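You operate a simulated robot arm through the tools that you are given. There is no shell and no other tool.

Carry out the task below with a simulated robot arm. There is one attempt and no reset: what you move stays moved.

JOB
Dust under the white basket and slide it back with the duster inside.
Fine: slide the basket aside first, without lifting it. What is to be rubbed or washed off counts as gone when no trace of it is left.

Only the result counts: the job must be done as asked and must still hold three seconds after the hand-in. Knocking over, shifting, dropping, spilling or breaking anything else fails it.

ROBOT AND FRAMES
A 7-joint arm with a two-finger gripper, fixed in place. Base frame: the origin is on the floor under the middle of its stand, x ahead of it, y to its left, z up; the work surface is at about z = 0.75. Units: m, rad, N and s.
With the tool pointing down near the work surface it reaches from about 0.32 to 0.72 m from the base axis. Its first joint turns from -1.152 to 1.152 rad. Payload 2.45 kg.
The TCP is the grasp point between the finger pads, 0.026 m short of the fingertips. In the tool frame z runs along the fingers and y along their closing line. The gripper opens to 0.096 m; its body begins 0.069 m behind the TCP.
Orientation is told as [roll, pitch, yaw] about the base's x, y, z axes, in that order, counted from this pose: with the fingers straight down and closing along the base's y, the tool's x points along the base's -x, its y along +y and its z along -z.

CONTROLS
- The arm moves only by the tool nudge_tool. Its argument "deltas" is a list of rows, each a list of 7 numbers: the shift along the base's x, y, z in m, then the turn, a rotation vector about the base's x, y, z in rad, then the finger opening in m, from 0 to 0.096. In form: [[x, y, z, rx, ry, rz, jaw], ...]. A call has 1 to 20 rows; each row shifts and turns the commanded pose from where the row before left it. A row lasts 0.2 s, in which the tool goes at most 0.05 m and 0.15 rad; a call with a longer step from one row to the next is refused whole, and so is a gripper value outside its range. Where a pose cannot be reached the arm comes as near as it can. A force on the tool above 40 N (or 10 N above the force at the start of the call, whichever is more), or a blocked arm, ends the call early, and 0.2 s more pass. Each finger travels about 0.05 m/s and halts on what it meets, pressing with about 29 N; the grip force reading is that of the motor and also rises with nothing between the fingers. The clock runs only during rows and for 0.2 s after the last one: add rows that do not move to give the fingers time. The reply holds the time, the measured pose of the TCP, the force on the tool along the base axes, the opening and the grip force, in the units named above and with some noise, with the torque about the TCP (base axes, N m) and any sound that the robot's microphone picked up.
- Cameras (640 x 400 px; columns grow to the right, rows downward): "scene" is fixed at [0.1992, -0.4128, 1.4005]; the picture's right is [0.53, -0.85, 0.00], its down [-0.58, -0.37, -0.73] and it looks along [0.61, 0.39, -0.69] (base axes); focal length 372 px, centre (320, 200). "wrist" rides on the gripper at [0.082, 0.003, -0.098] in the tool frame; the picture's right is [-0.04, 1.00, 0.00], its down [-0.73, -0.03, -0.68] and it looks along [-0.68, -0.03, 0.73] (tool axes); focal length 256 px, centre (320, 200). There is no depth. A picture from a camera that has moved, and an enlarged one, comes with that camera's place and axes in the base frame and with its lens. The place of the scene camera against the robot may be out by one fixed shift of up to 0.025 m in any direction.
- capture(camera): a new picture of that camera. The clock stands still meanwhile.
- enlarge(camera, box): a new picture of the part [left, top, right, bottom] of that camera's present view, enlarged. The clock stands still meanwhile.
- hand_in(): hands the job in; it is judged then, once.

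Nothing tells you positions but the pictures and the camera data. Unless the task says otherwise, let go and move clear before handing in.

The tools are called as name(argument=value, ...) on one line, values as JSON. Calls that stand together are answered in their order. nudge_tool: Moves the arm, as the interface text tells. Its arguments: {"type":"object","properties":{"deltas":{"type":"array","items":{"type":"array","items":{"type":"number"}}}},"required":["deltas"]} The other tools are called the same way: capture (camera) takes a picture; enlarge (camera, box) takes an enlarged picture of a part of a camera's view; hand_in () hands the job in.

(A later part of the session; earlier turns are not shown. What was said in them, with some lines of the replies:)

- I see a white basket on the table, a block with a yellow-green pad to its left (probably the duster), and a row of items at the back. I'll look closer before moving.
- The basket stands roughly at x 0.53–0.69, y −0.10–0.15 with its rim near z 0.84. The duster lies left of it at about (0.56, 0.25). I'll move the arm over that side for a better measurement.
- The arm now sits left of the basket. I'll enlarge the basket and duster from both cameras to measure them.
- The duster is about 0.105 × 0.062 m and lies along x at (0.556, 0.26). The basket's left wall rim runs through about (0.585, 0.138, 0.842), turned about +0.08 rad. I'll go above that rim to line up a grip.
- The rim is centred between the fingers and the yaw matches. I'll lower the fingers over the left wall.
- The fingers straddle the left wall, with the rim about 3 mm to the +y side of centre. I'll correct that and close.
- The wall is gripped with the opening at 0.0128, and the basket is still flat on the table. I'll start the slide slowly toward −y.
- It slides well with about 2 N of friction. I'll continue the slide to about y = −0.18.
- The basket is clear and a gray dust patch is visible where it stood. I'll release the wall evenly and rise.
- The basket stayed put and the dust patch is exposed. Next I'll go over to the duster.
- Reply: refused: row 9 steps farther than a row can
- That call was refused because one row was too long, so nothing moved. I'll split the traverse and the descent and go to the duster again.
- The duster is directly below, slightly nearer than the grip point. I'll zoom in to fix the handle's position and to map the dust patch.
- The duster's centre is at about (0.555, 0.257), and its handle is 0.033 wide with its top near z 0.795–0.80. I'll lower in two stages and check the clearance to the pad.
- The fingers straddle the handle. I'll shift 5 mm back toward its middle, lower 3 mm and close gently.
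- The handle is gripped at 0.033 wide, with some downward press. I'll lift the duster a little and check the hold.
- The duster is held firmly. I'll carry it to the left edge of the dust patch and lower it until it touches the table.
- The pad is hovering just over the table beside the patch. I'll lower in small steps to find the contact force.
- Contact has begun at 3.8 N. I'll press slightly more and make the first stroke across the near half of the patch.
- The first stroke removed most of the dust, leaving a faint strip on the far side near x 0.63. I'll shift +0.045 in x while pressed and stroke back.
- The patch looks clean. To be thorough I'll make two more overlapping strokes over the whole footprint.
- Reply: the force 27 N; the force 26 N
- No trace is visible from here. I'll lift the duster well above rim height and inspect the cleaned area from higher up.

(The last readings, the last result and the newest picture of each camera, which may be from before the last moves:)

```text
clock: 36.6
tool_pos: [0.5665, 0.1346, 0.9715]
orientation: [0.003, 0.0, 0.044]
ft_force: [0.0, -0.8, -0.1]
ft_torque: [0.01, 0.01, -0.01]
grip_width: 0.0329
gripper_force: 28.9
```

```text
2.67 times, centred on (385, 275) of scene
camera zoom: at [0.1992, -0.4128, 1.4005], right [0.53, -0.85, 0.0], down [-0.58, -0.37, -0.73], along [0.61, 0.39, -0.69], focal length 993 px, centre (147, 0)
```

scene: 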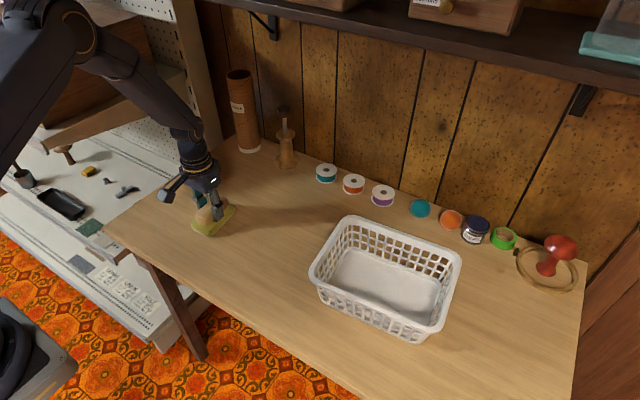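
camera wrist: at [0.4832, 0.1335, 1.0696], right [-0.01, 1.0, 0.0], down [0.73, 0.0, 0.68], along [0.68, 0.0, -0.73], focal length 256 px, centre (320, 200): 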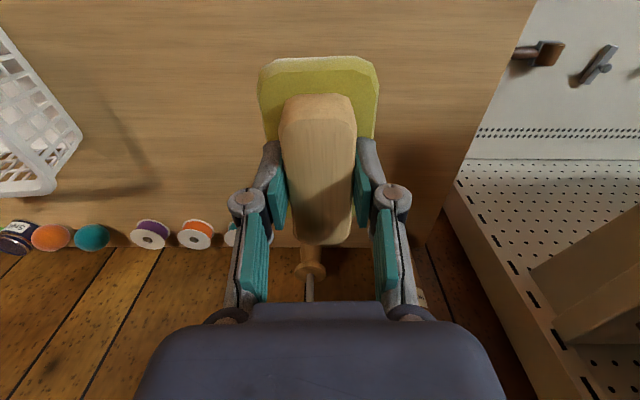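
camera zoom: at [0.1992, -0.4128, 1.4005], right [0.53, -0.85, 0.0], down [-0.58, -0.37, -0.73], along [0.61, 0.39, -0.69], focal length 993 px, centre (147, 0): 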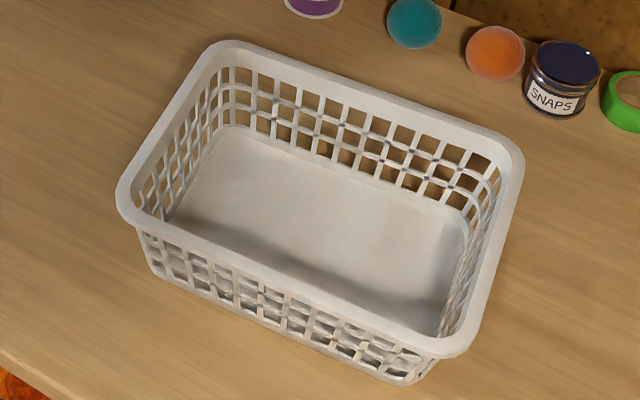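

The table is clean where the dust was. Now I'll carry the duster over the basket, turning it −90° so its long side follows the basket's long side.

nudge_tool(deltas=[[0.0036, -0.04, 0, 0, 0, -0.139, 0.0], [0.0036, -0.04, 0, 0, 0, -0.139, 0.0], [0.0036, -0.04, 0, 0, 0, -0.139, 0.0], [0.0036, -0.04, 0, 0, 0, -0.139, 0.0], [0.0036, -0.04, 0, 0, 0, -0.139, 0.0], [0.0036, -0.04, 0, 0, 0, -0.139, 0.0], [0.0036, -0.04, 0, 0, 0, -0.139, 0.0], [0.0036, -0.04, 0, 0, 0, -0.139, 0.0], [0.0036, -0.04, 0, 0, 0, -0.139, 0.0], [0.0036, -0.04, 0, 0, 0, -0.139, 0.0], [0.0036, -0.035, 0, 0, 0, -0.139, 0.0], [0, 0, 0, 0, 0, 0, 0.0]])

capture(camera="wrist")

capture(camera="scene")

```text
clock: 39.2
tool_pos: [0.6054, -0.3019, 0.9709]
orientation: [0.0, 0.0, -1.486]
ft_force: [0.4, -0.6, -1.3]
ft_torque: [0.05, 0.02, 0.0]
grip_width: 0.0328
gripper_force: 28.9
```

```text
taken
camera wrist: at [0.6015, -0.2208, 1.0701], right [1.0, 0.05, 0.0], down [0.03, -0.73, 0.68], along [0.03, -0.68, -0.73], focal length 256 px, centre (320, 200)
```

wrist: 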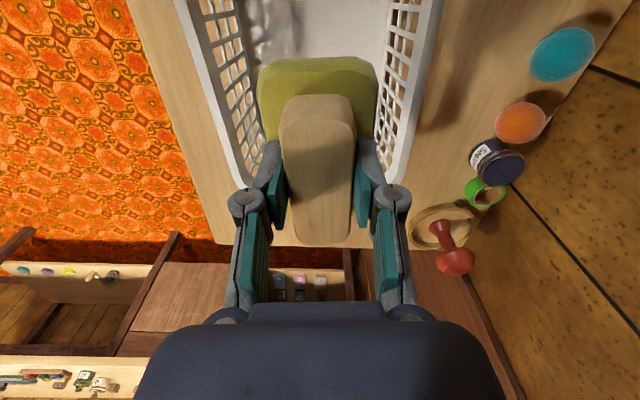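

```text
taken
```

scene: 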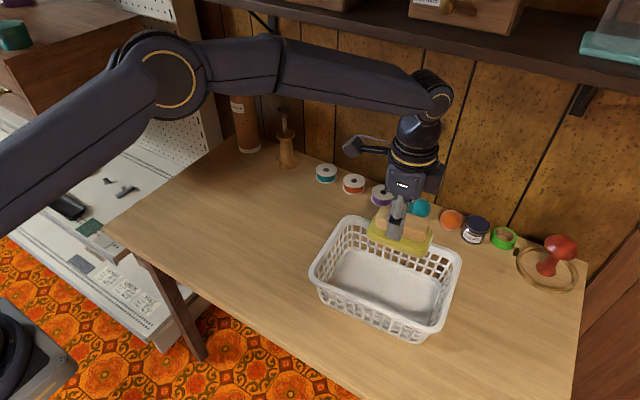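

The duster hangs over the basket and is aligned with it. The interior centre is about 4 mm toward −x, so I'll correct that and lower it inside.

nudge_tool(deltas=[[-0.004, 0, -0.02, 0, 0, 0, 0.0], [0, 0, -0.025, 0, 0, 0, 0.0], [0, 0, -0.025, 0, 0, 0, 0.0], [0, 0, -0.025, 0, 0, 0, 0.0], [0, 0, -0.025, 0, 0, 0, 0.0], [0, 0, 0, 0, 0, 0, 0.0]])

capture(camera="wrist")

enlarge(camera="scene", box=[290, 150, 480, 350])

```text
clock: 40.6
tool_pos: [0.6024, -0.3018, 0.8498]
orientation: [0.0, 0.0, -1.484]
ft_force: [0.4, -0.8, -1.4]
ft_torque: [0.0, 0.02, -0.03]
grip_width: 0.0329
gripper_force: 28.9
```

```text
taken
camera wrist: at [0.5971, -0.2208, 0.9481], right [1.0, 0.05, 0.0], down [0.03, -0.73, 0.68], along [0.03, -0.68, -0.73], focal length 256 px, centre (320, 200)
```

wrist: 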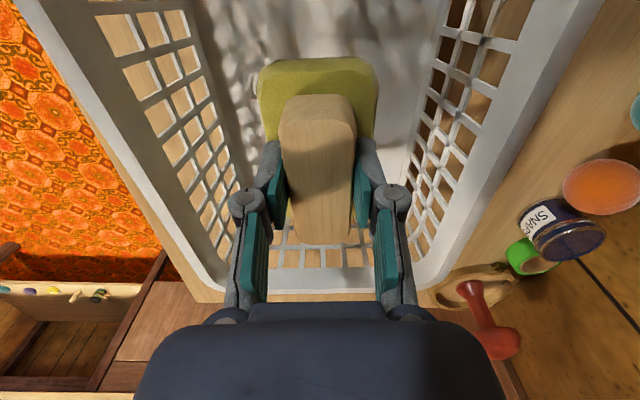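

```text
2.00 times, centred on (385, 250) of scene
camera zoom: at [0.1992, -0.4128, 1.4005], right [0.53, -0.85, 0.0], down [-0.58, -0.37, -0.73], along [0.61, 0.39, -0.69], focal length 745 px, centre (190, 100)
```

zoom: 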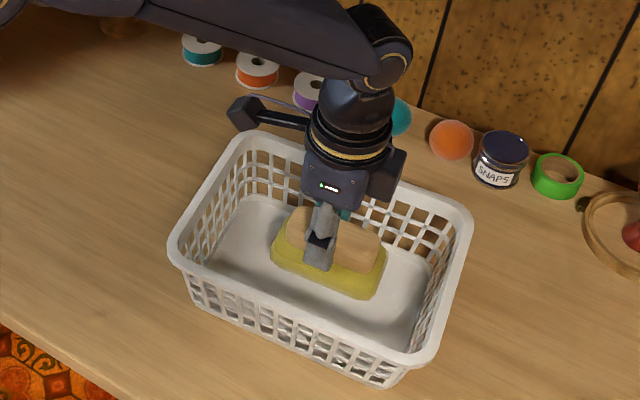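

The duster is centred inside the basket walls. I'll lower it the last few centimetres to the basket floor.

nudge_tool(deltas=[[0, 0, -0.015, 0, 0, 0, 0.0], [0, 0, -0.015, 0, 0, 0, 0.0], [0, 0, -0.008, 0, 0, 0, 0.0], [0, 0, 0, 0, 0, 0, 0.0]])

nudge_tool(deltas=[[0, 0, -0.002, 0, 0, 0, 0.0], [0, 0, -0.002, 0, 0, 0, 0.0], [0, 0, 0, 0, 0, 0, 0.0]])

capture(camera="wrist")

enlarge(camera="scene", box=[290, 150, 480, 350])

```text
clock: 41.6
tool_pos: [0.6014, -0.3009, 0.8101]
orientation: [0.001, 0.002, -1.483]
ft_force: [0.5, 0.6, -0.5]
ft_torque: [0.04, 0.01, 0.0]
grip_width: 0.0333
gripper_force: 28.7
```

```text
clock: 42.4
tool_pos: [0.6021, -0.3028, 0.8072]
orientation: [0.001, 0.001, -1.483]
ft_force: [-0.7, 1.5, -1.7]
ft_torque: [0.04, 0.01, 0.0]
grip_width: 0.0336
gripper_force: 29.1
```

```text
taken
camera wrist: at [0.5969, -0.2205, 0.9057], right [1.0, 0.05, 0.0], down [0.04, -0.73, 0.68], along [0.03, -0.68, -0.73], focal length 256 px, centre (320, 200)
```

wrist: 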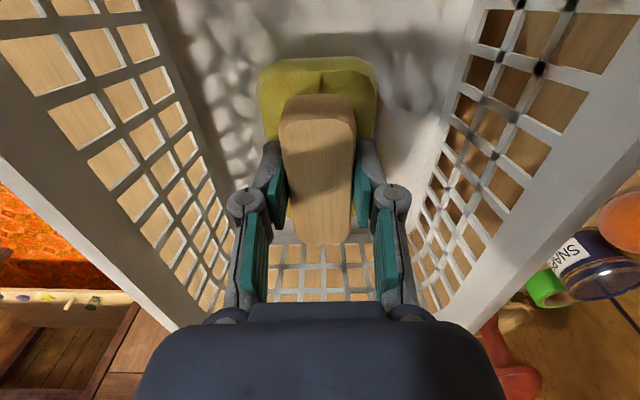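

```text
2.00 times, centred on (385, 250) of scene
camera zoom: at [0.1992, -0.4128, 1.4005], right [0.53, -0.85, 0.0], down [-0.58, -0.37, -0.73], along [0.61, 0.39, -0.69], focal length 745 px, centre (190, 100)
```

zoom: 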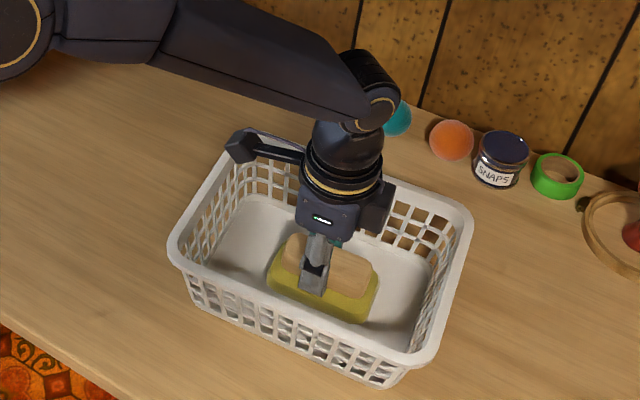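

There is no contact yet. I'll continue down in 1 mm steps.

nudge_tool(deltas=[[0, 0, -0.001, 0, 0, 0, 0.0], [0, 0, -0.001, 0, 0, 0, 0.0], [0, 0, -0.001, 0, 0, 0, 0.0], [0, 0, 0, 0, 0, 0, 0.0]])

```text
clock: 43.4
tool_pos: [0.6016, -0.3016, 0.8033]
orientation: [0.0, 0.0, -1.483]
ft_force: [-0.1, 0.5, 1.5]
ft_torque: [0.05, 0.01, -0.02]
grip_width: 0.033
gripper_force: 29.5
```

It is just touching the floor (the force changed from about −1.5 to +1.5 N). I'll open the fingers slightly and rise straight up.

nudge_tool(deltas=[[0, 0, 0, 0, 0, 0, 0.035], [0, 0, 0, 0, 0, 0, 0.045], [0, 0, 0, 0, 0, 0, 0.055], [0, 0, 0, 0, 0, 0, 0.055], [0, 0, 0.015, 0, 0, 0, 0.055], [0, 0, 0.03, 0, 0, 0, 0.055], [0, 0, 0.04, 0, 0, 0, 0.055], [0, 0, 0.04, 0, 0, 0, 0.055], [0, 0, 0.04, 0, 0, 0, 0.055], [0, 0, 0, 0, 0, 0, 0.055]])

capture(camera="wrist")

enlarge(camera="scene", box=[290, 150, 480, 350])

```text
clock: 45.6
tool_pos: [0.6011, -0.3021, 0.9681]
orientation: [0.0, 0.0, -1.484]
ft_force: [-0.7, -0.3, -0.8]
ft_torque: [0.01, 0.01, 0.03]
grip_width: 0.055
gripper_force: 0.1
```

```text
taken
camera wrist: at [0.5958, -0.2195, 1.0669], right [1.0, 0.05, 0.0], down [0.04, -0.73, 0.68], along [0.03, -0.68, -0.73], focal length 256 px, centre (320, 200)
```

wrist: 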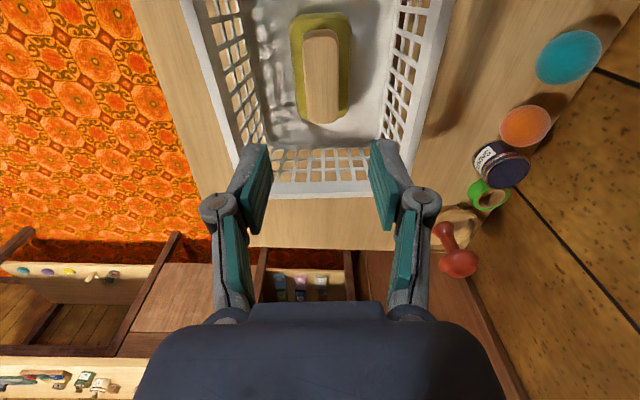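

```text
2.00 times, centred on (385, 250) of scene
camera zoom: at [0.1992, -0.4128, 1.4005], right [0.53, -0.85, 0.0], down [-0.58, -0.37, -0.73], along [0.61, 0.39, -0.69], focal length 745 px, centre (190, 100)
```

zoom: 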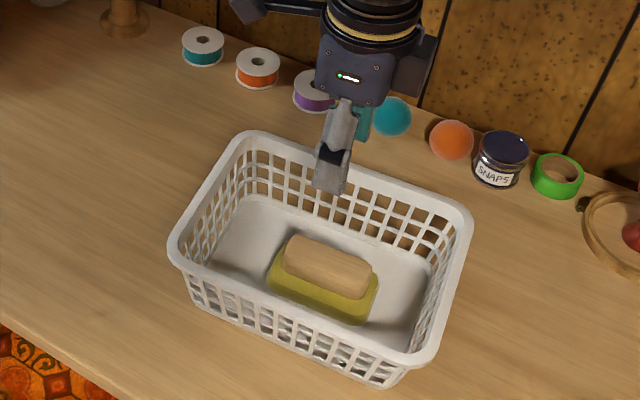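

The duster rests in the basket, and the basket hasn't moved. I'll turn back and go above the left wall to regrip it at the same spot as before.

nudge_tool(deltas=[[0, 0.01, 0.01, 0, 0, 0.142, 0.066], [0, 0.01, 0.01, 0, 0, 0.142, 0.066], [-0.001, 0.01, 0, 0, 0, 0.142, 0.066], [-0.001, 0.01, 0, 0, 0, 0.142, 0.066], [-0.001, 0.012, 0, 0, 0, 0.142, 0.066], [-0.002, 0.012, 0, 0, 0, 0.142, 0.066], [-0.002, 0.012, 0, 0, 0, 0.142, 0.066], [-0.002, 0.012, 0, 0, 0, 0.142, 0.066], [-0.002, 0.012, 0, 0, 0, 0.142, 0.066], [-0.001, 0.012, 0, 0, 0, 0.142, 0.066], [-0.001, 0.01, 0, 0, 0, 0.144, 0.066], [0, 0, 0, 0, 0, 0, 0.066]])

capture(camera="wrist")

```text
clock: 48.2
tool_pos: [0.5886, -0.1795, 0.9878]
orientation: [-0.001, 0.001, 0.085]
ft_force: [-0.6, -0.4, -0.3]
ft_torque: [0.0, 0.01, 0.06]
grip_width: 0.066
gripper_force: 0.1
```

```text
taken
camera wrist: at [0.5059, -0.1834, 1.0882], right [-0.04, 1.0, 0.0], down [0.73, 0.03, 0.68], along [0.68, 0.03, -0.73], focal length 256 px, centre (320, 200)
```

wrist: 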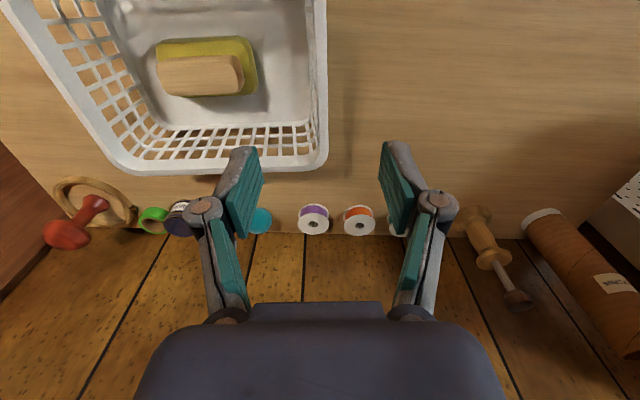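

The gripper is lined up over the left wall at the same pose as the release. I'll lower and check before closing.

nudge_tool(deltas=[[0, -0.0005, -0.03, 0, 0, -0.004, 0.066], [0, 0, -0.03, 0, 0, 0, 0.066], [0, 0, -0.03, 0, 0, 0, 0.066], [0, 0, -0.03, 0, 0, 0, 0.066], [0, 0, -0.02, 0, 0, 0, 0.066], [0, 0, -0.0115, 0, 0, 0, 0.066], [0, 0, 0, 0, 0, 0, 0.066]])

capture(camera="wrist")

enlarge(camera="scene", box=[290, 150, 480, 350])

```text
clock: 49.8
tool_pos: [0.5884, -0.1799, 0.8367]
orientation: [-0.001, 0.0, 0.08]
ft_force: [0.3, -0.4, 0.0]
ft_torque: [0.03, -0.02, 0.05]
grip_width: 0.066
gripper_force: 0.0
```

```text
taken
camera wrist: at [0.5063, -0.1832, 0.9355], right [-0.04, 1.0, 0.0], down [0.73, 0.03, 0.68], along [0.68, 0.03, -0.73], focal length 256 px, centre (320, 200)
```

wrist: 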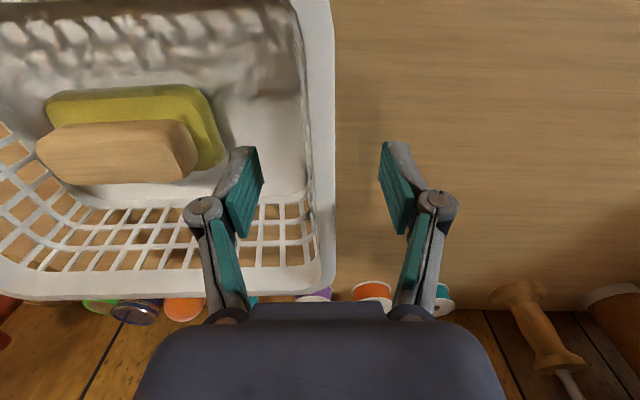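

```text
2.00 times, centred on (385, 250) of scene
camera zoom: at [0.1992, -0.4128, 1.4005], right [0.53, -0.85, 0.0], down [-0.58, -0.37, -0.73], along [0.61, 0.39, -0.69], focal length 745 px, centre (190, 100)
```

zoom: 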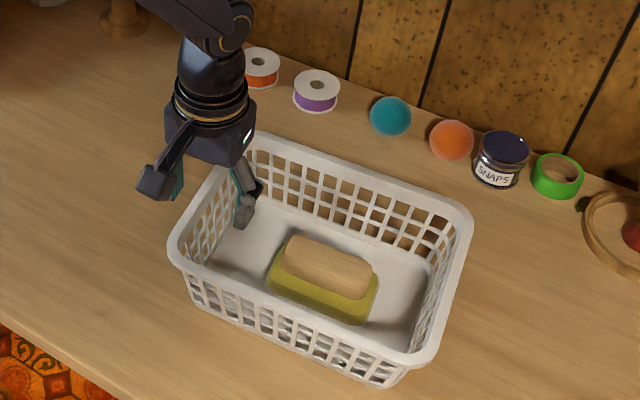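

The wall sits between the fingers and the duster is clear. I'll close on the wall.

nudge_tool(deltas=[[0, 0, 0, 0, 0, 0, 0.05], [0, 0, 0, 0, 0, 0, 0.035], [0, 0, 0, 0, 0, 0, 0.022], [0, 0, 0, 0, 0, 0, 0.012], [0, 0, 0, 0, 0, 0, 0.0], [0, 0, 0, 0, 0, 0, 0.0]])

```text
clock: 51.2
tool_pos: [0.5892, -0.1808, 0.8382]
orientation: [-0.001, -0.002, 0.079]
ft_force: [0.5, 0.6, 2.9]
ft_torque: [-0.79, 0.25, 0.03]
grip_width: 0.0129
gripper_force: 29.2
```

It's gripped with the same readings as before. I'll slide the basket back +y by the same distance, keeping it on the table.

nudge_tool(deltas=[[0, 0.006, 0, 0, 0, 0, 0.0], [0, 0.01, 0, 0, 0, 0, 0.0], [0, 0.014, 0, 0, 0, 0, 0.0], [0, 0.016, 0, 0, 0, 0, 0.0], [0, 0.016, 0, 0, 0, 0, 0.0], [0, 0.016, 0, 0, 0, 0, 0.0], [0, 0.016, 0, 0, 0, 0, 0.0], [0, 0.016, 0, 0, 0, 0, 0.0], [0, 0.016, 0, 0, 0, 0, 0.0], [0, 0.016, 0, 0, 0, 0, 0.0], [0, 0.016, 0, 0, 0, 0, 0.0], [0, 0.016, 0, 0, 0, 0, 0.0]])

capture(camera="scene")

```text
clock: 53.8
tool_pos: [0.5883, -0.0059, 0.837]
orientation: [0.0, 0.001, 0.079]
ft_force: [-1.1, -1.5, 4.5]
ft_torque: [-0.82, -0.07, 0.04]
grip_width: 0.0128
gripper_force: 29.4
```

```text
taken
```

scene: 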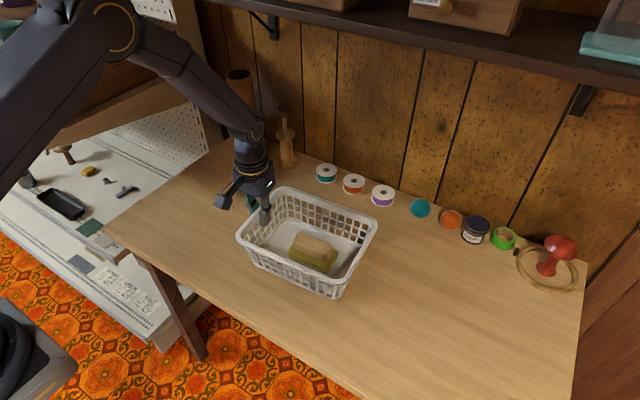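

It is sliding back steadily. I'll cover the remaining 0.146 m, slowing at the end.

nudge_tool(deltas=[[0, 0.016, 0, 0, 0, 0, 0.0], [0, 0.016, 0, 0, 0, 0, 0.0], [0, 0.016, 0, 0, 0, 0, 0.0], [0, 0.016, 0, 0, 0, 0, 0.0], [0, 0.016, 0, 0, 0, 0, 0.0], [0, 0.016, 0, 0, 0, 0, 0.0], [0, 0.016, 0, 0, 0, 0, 0.0], [0, 0.016, 0, 0, 0, 0, 0.0], [0, 0.01, 0, 0, 0, 0, 0.0], [0, 0.006, 0, 0, 0, 0, 0.0], [0, 0.002, 0, 0, 0, 0, 0.0], [0, 0, 0, 0, 0, 0, 0.0]])

enlarge(camera="scene", box=[120, 100, 340, 278])

capture(camera="wrist")

```text
clock: 56.4
tool_pos: [0.5888, 0.1391, 0.8375]
orientation: [0.0, 0.0, 0.079]
ft_force: [-0.1, -2.3, 2.0]
ft_torque: [-0.84, -0.11, -0.07]
grip_width: 0.0128
gripper_force: 28.8
```

```text
2.25 times, centred on (230, 189) of scene
camera zoom: at [0.1992, -0.4128, 1.4005], right [0.53, -0.85, 0.0], down [-0.58, -0.37, -0.73], along [0.61, 0.39, -0.69], focal length 837 px, centre (522, 225)
```

zoom: 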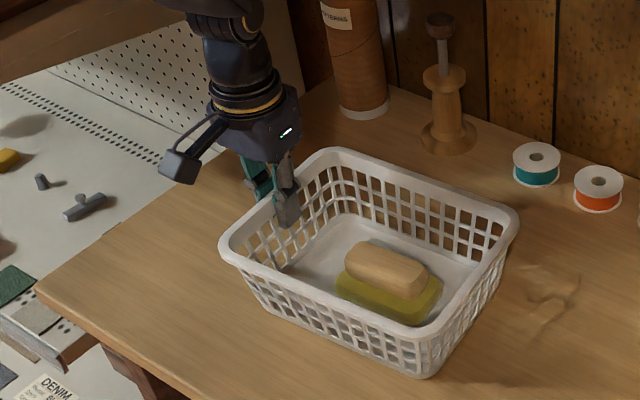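

```text
taken
camera wrist: at [0.5057, 0.1362, 0.9368], right [-0.04, 1.0, 0.0], down [0.73, 0.03, 0.68], along [0.68, 0.03, -0.73], focal length 256 px, centre (320, 200)
```

wrist: 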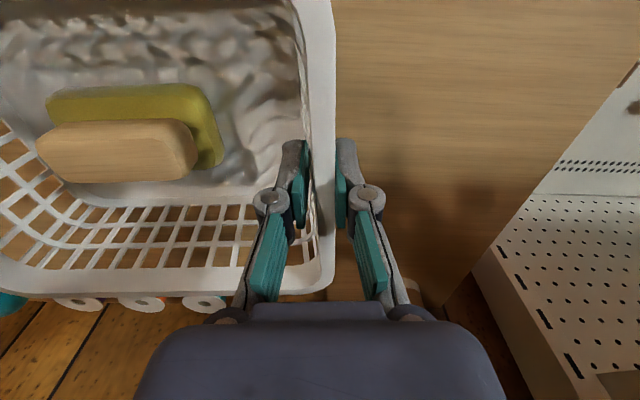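

The basket is back with the duster inside. Compared with the view before my first grip it sits about 3 mm toward +y, so I'll correct that and then release.

nudge_tool(deltas=[[0, -0.0015, 0, 0, 0, 0, 0.0], [0, -0.002, 0, 0, 0, 0, 0.0], [0, 0, 0, 0, 0, 0, 0.0], [0, 0, 0, 0, 0, 0, 0.015], [0, 0, 0, 0, 0, 0, 0.03], [0, 0, 0, 0, 0, 0, 0.045], [0, 0, 0, 0, 0, 0, 0.06], [0, 0, 0, 0, 0, 0, 0.06], [0, 0, 0.03, 0, 0, 0, 0.06], [0, 0, 0.04, 0, 0, 0, 0.06], [0, 0, 0.04, 0, 0, 0, 0.06], [0, 0, 0.04, 0, 0, 0, 0.06], [0, 0, 0.04, 0, 0, 0, 0.06], [0, 0, 0, 0, 0, 0, 0.06]])

nudge_tool(deltas=[[-0.03, 0.004, 0, 0, 0, -0.02, 0.06], [-0.03, 0.004, 0, 0, 0, -0.02, 0.06], [-0.03, 0.004, 0, 0, 0, -0.02, 0.06], [-0.03, 0.004, 0, 0, 0, -0.02, 0.06], [-0.026, 0.004, 0, 0, 0, 0, 0.06], [0, 0, 0, 0, 0, 0, 0.06]])

enlarge(camera="scene", box=[120, 140, 340, 278])

capture(camera="scene")

capture(camera="wrist")

```text
clock: 59.4
tool_pos: [0.5886, 0.1358, 1.0286]
orientation: [-0.001, 0.001, 0.079]
ft_force: [-0.3, -0.1, 0.6]
ft_torque: [-0.02, -0.02, 0.0]
grip_width: 0.0603
gripper_force: 0.1
```

```text
clock: 60.8
tool_pos: [0.4429, 0.1558, 1.0277]
orientation: [0.0, -0.001, -0.002]
ft_force: [-0.6, 0.4, 1.1]
ft_torque: [0.03, 0.01, 0.01]
grip_width: 0.0602
gripper_force: 0.0
```

```text
2.90 times, centred on (230, 209) of scene
camera zoom: at [0.1992, -0.4128, 1.4005], right [0.53, -0.85, 0.0], down [-0.58, -0.37, -0.73], along [0.61, 0.39, -0.69], focal length 1080 px, centre (581, 174)
```

zoom: 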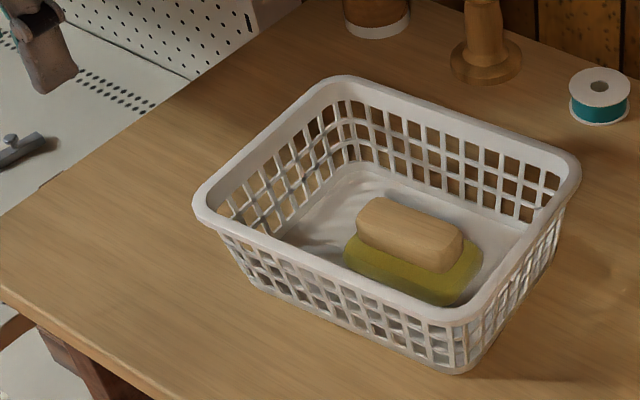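

```text
taken
```

scene: 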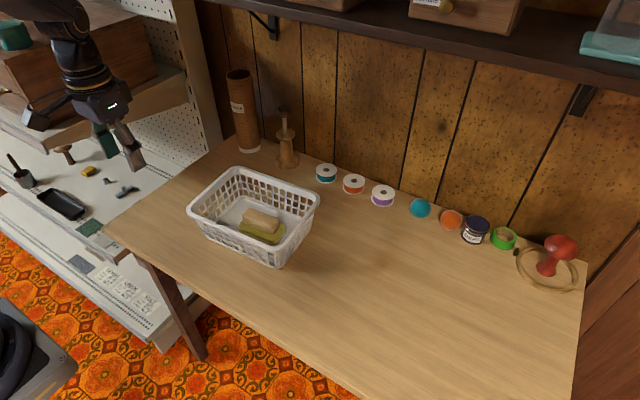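

```text
taken
camera wrist: at [0.3593, 0.1593, 1.1263], right [0.04, 1.0, 0.0], down [0.73, -0.03, 0.68], along [0.68, -0.03, -0.73], focal length 256 px, centre (320, 200)
```

wrist: 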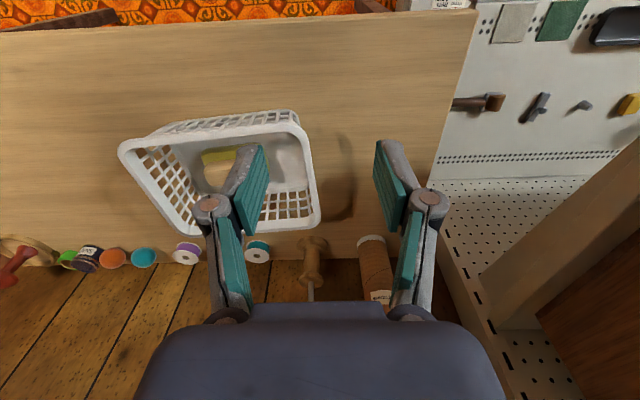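

The basket is back within a few millimetres of where it started, with the duster lying flat inside. The table area it covers was dusted clean, nothing else has moved, and the arm is clear, so I'm handing in.

hand_in()

```text
The job is handed in.
```

I dusted under the white basket and slid it back with the duster inside, then handed the job in. I haven't seen a verdict.

- **Basket:** I slid it aside along the table by its left wall without lifting it, then slid it back the same way. It stands within about 5 mm of where it started, perhaps turned very slightly.
- **Dust:** A gray patch showed where the basket had stood. After four overlapping strokes, I saw no trace of it in either camera's view.
- **Duster:** It lies flat in the middle of the basket.
- **Everything else:** The other things on the table look unmoved. I let go and moved the arm clear before handing in.
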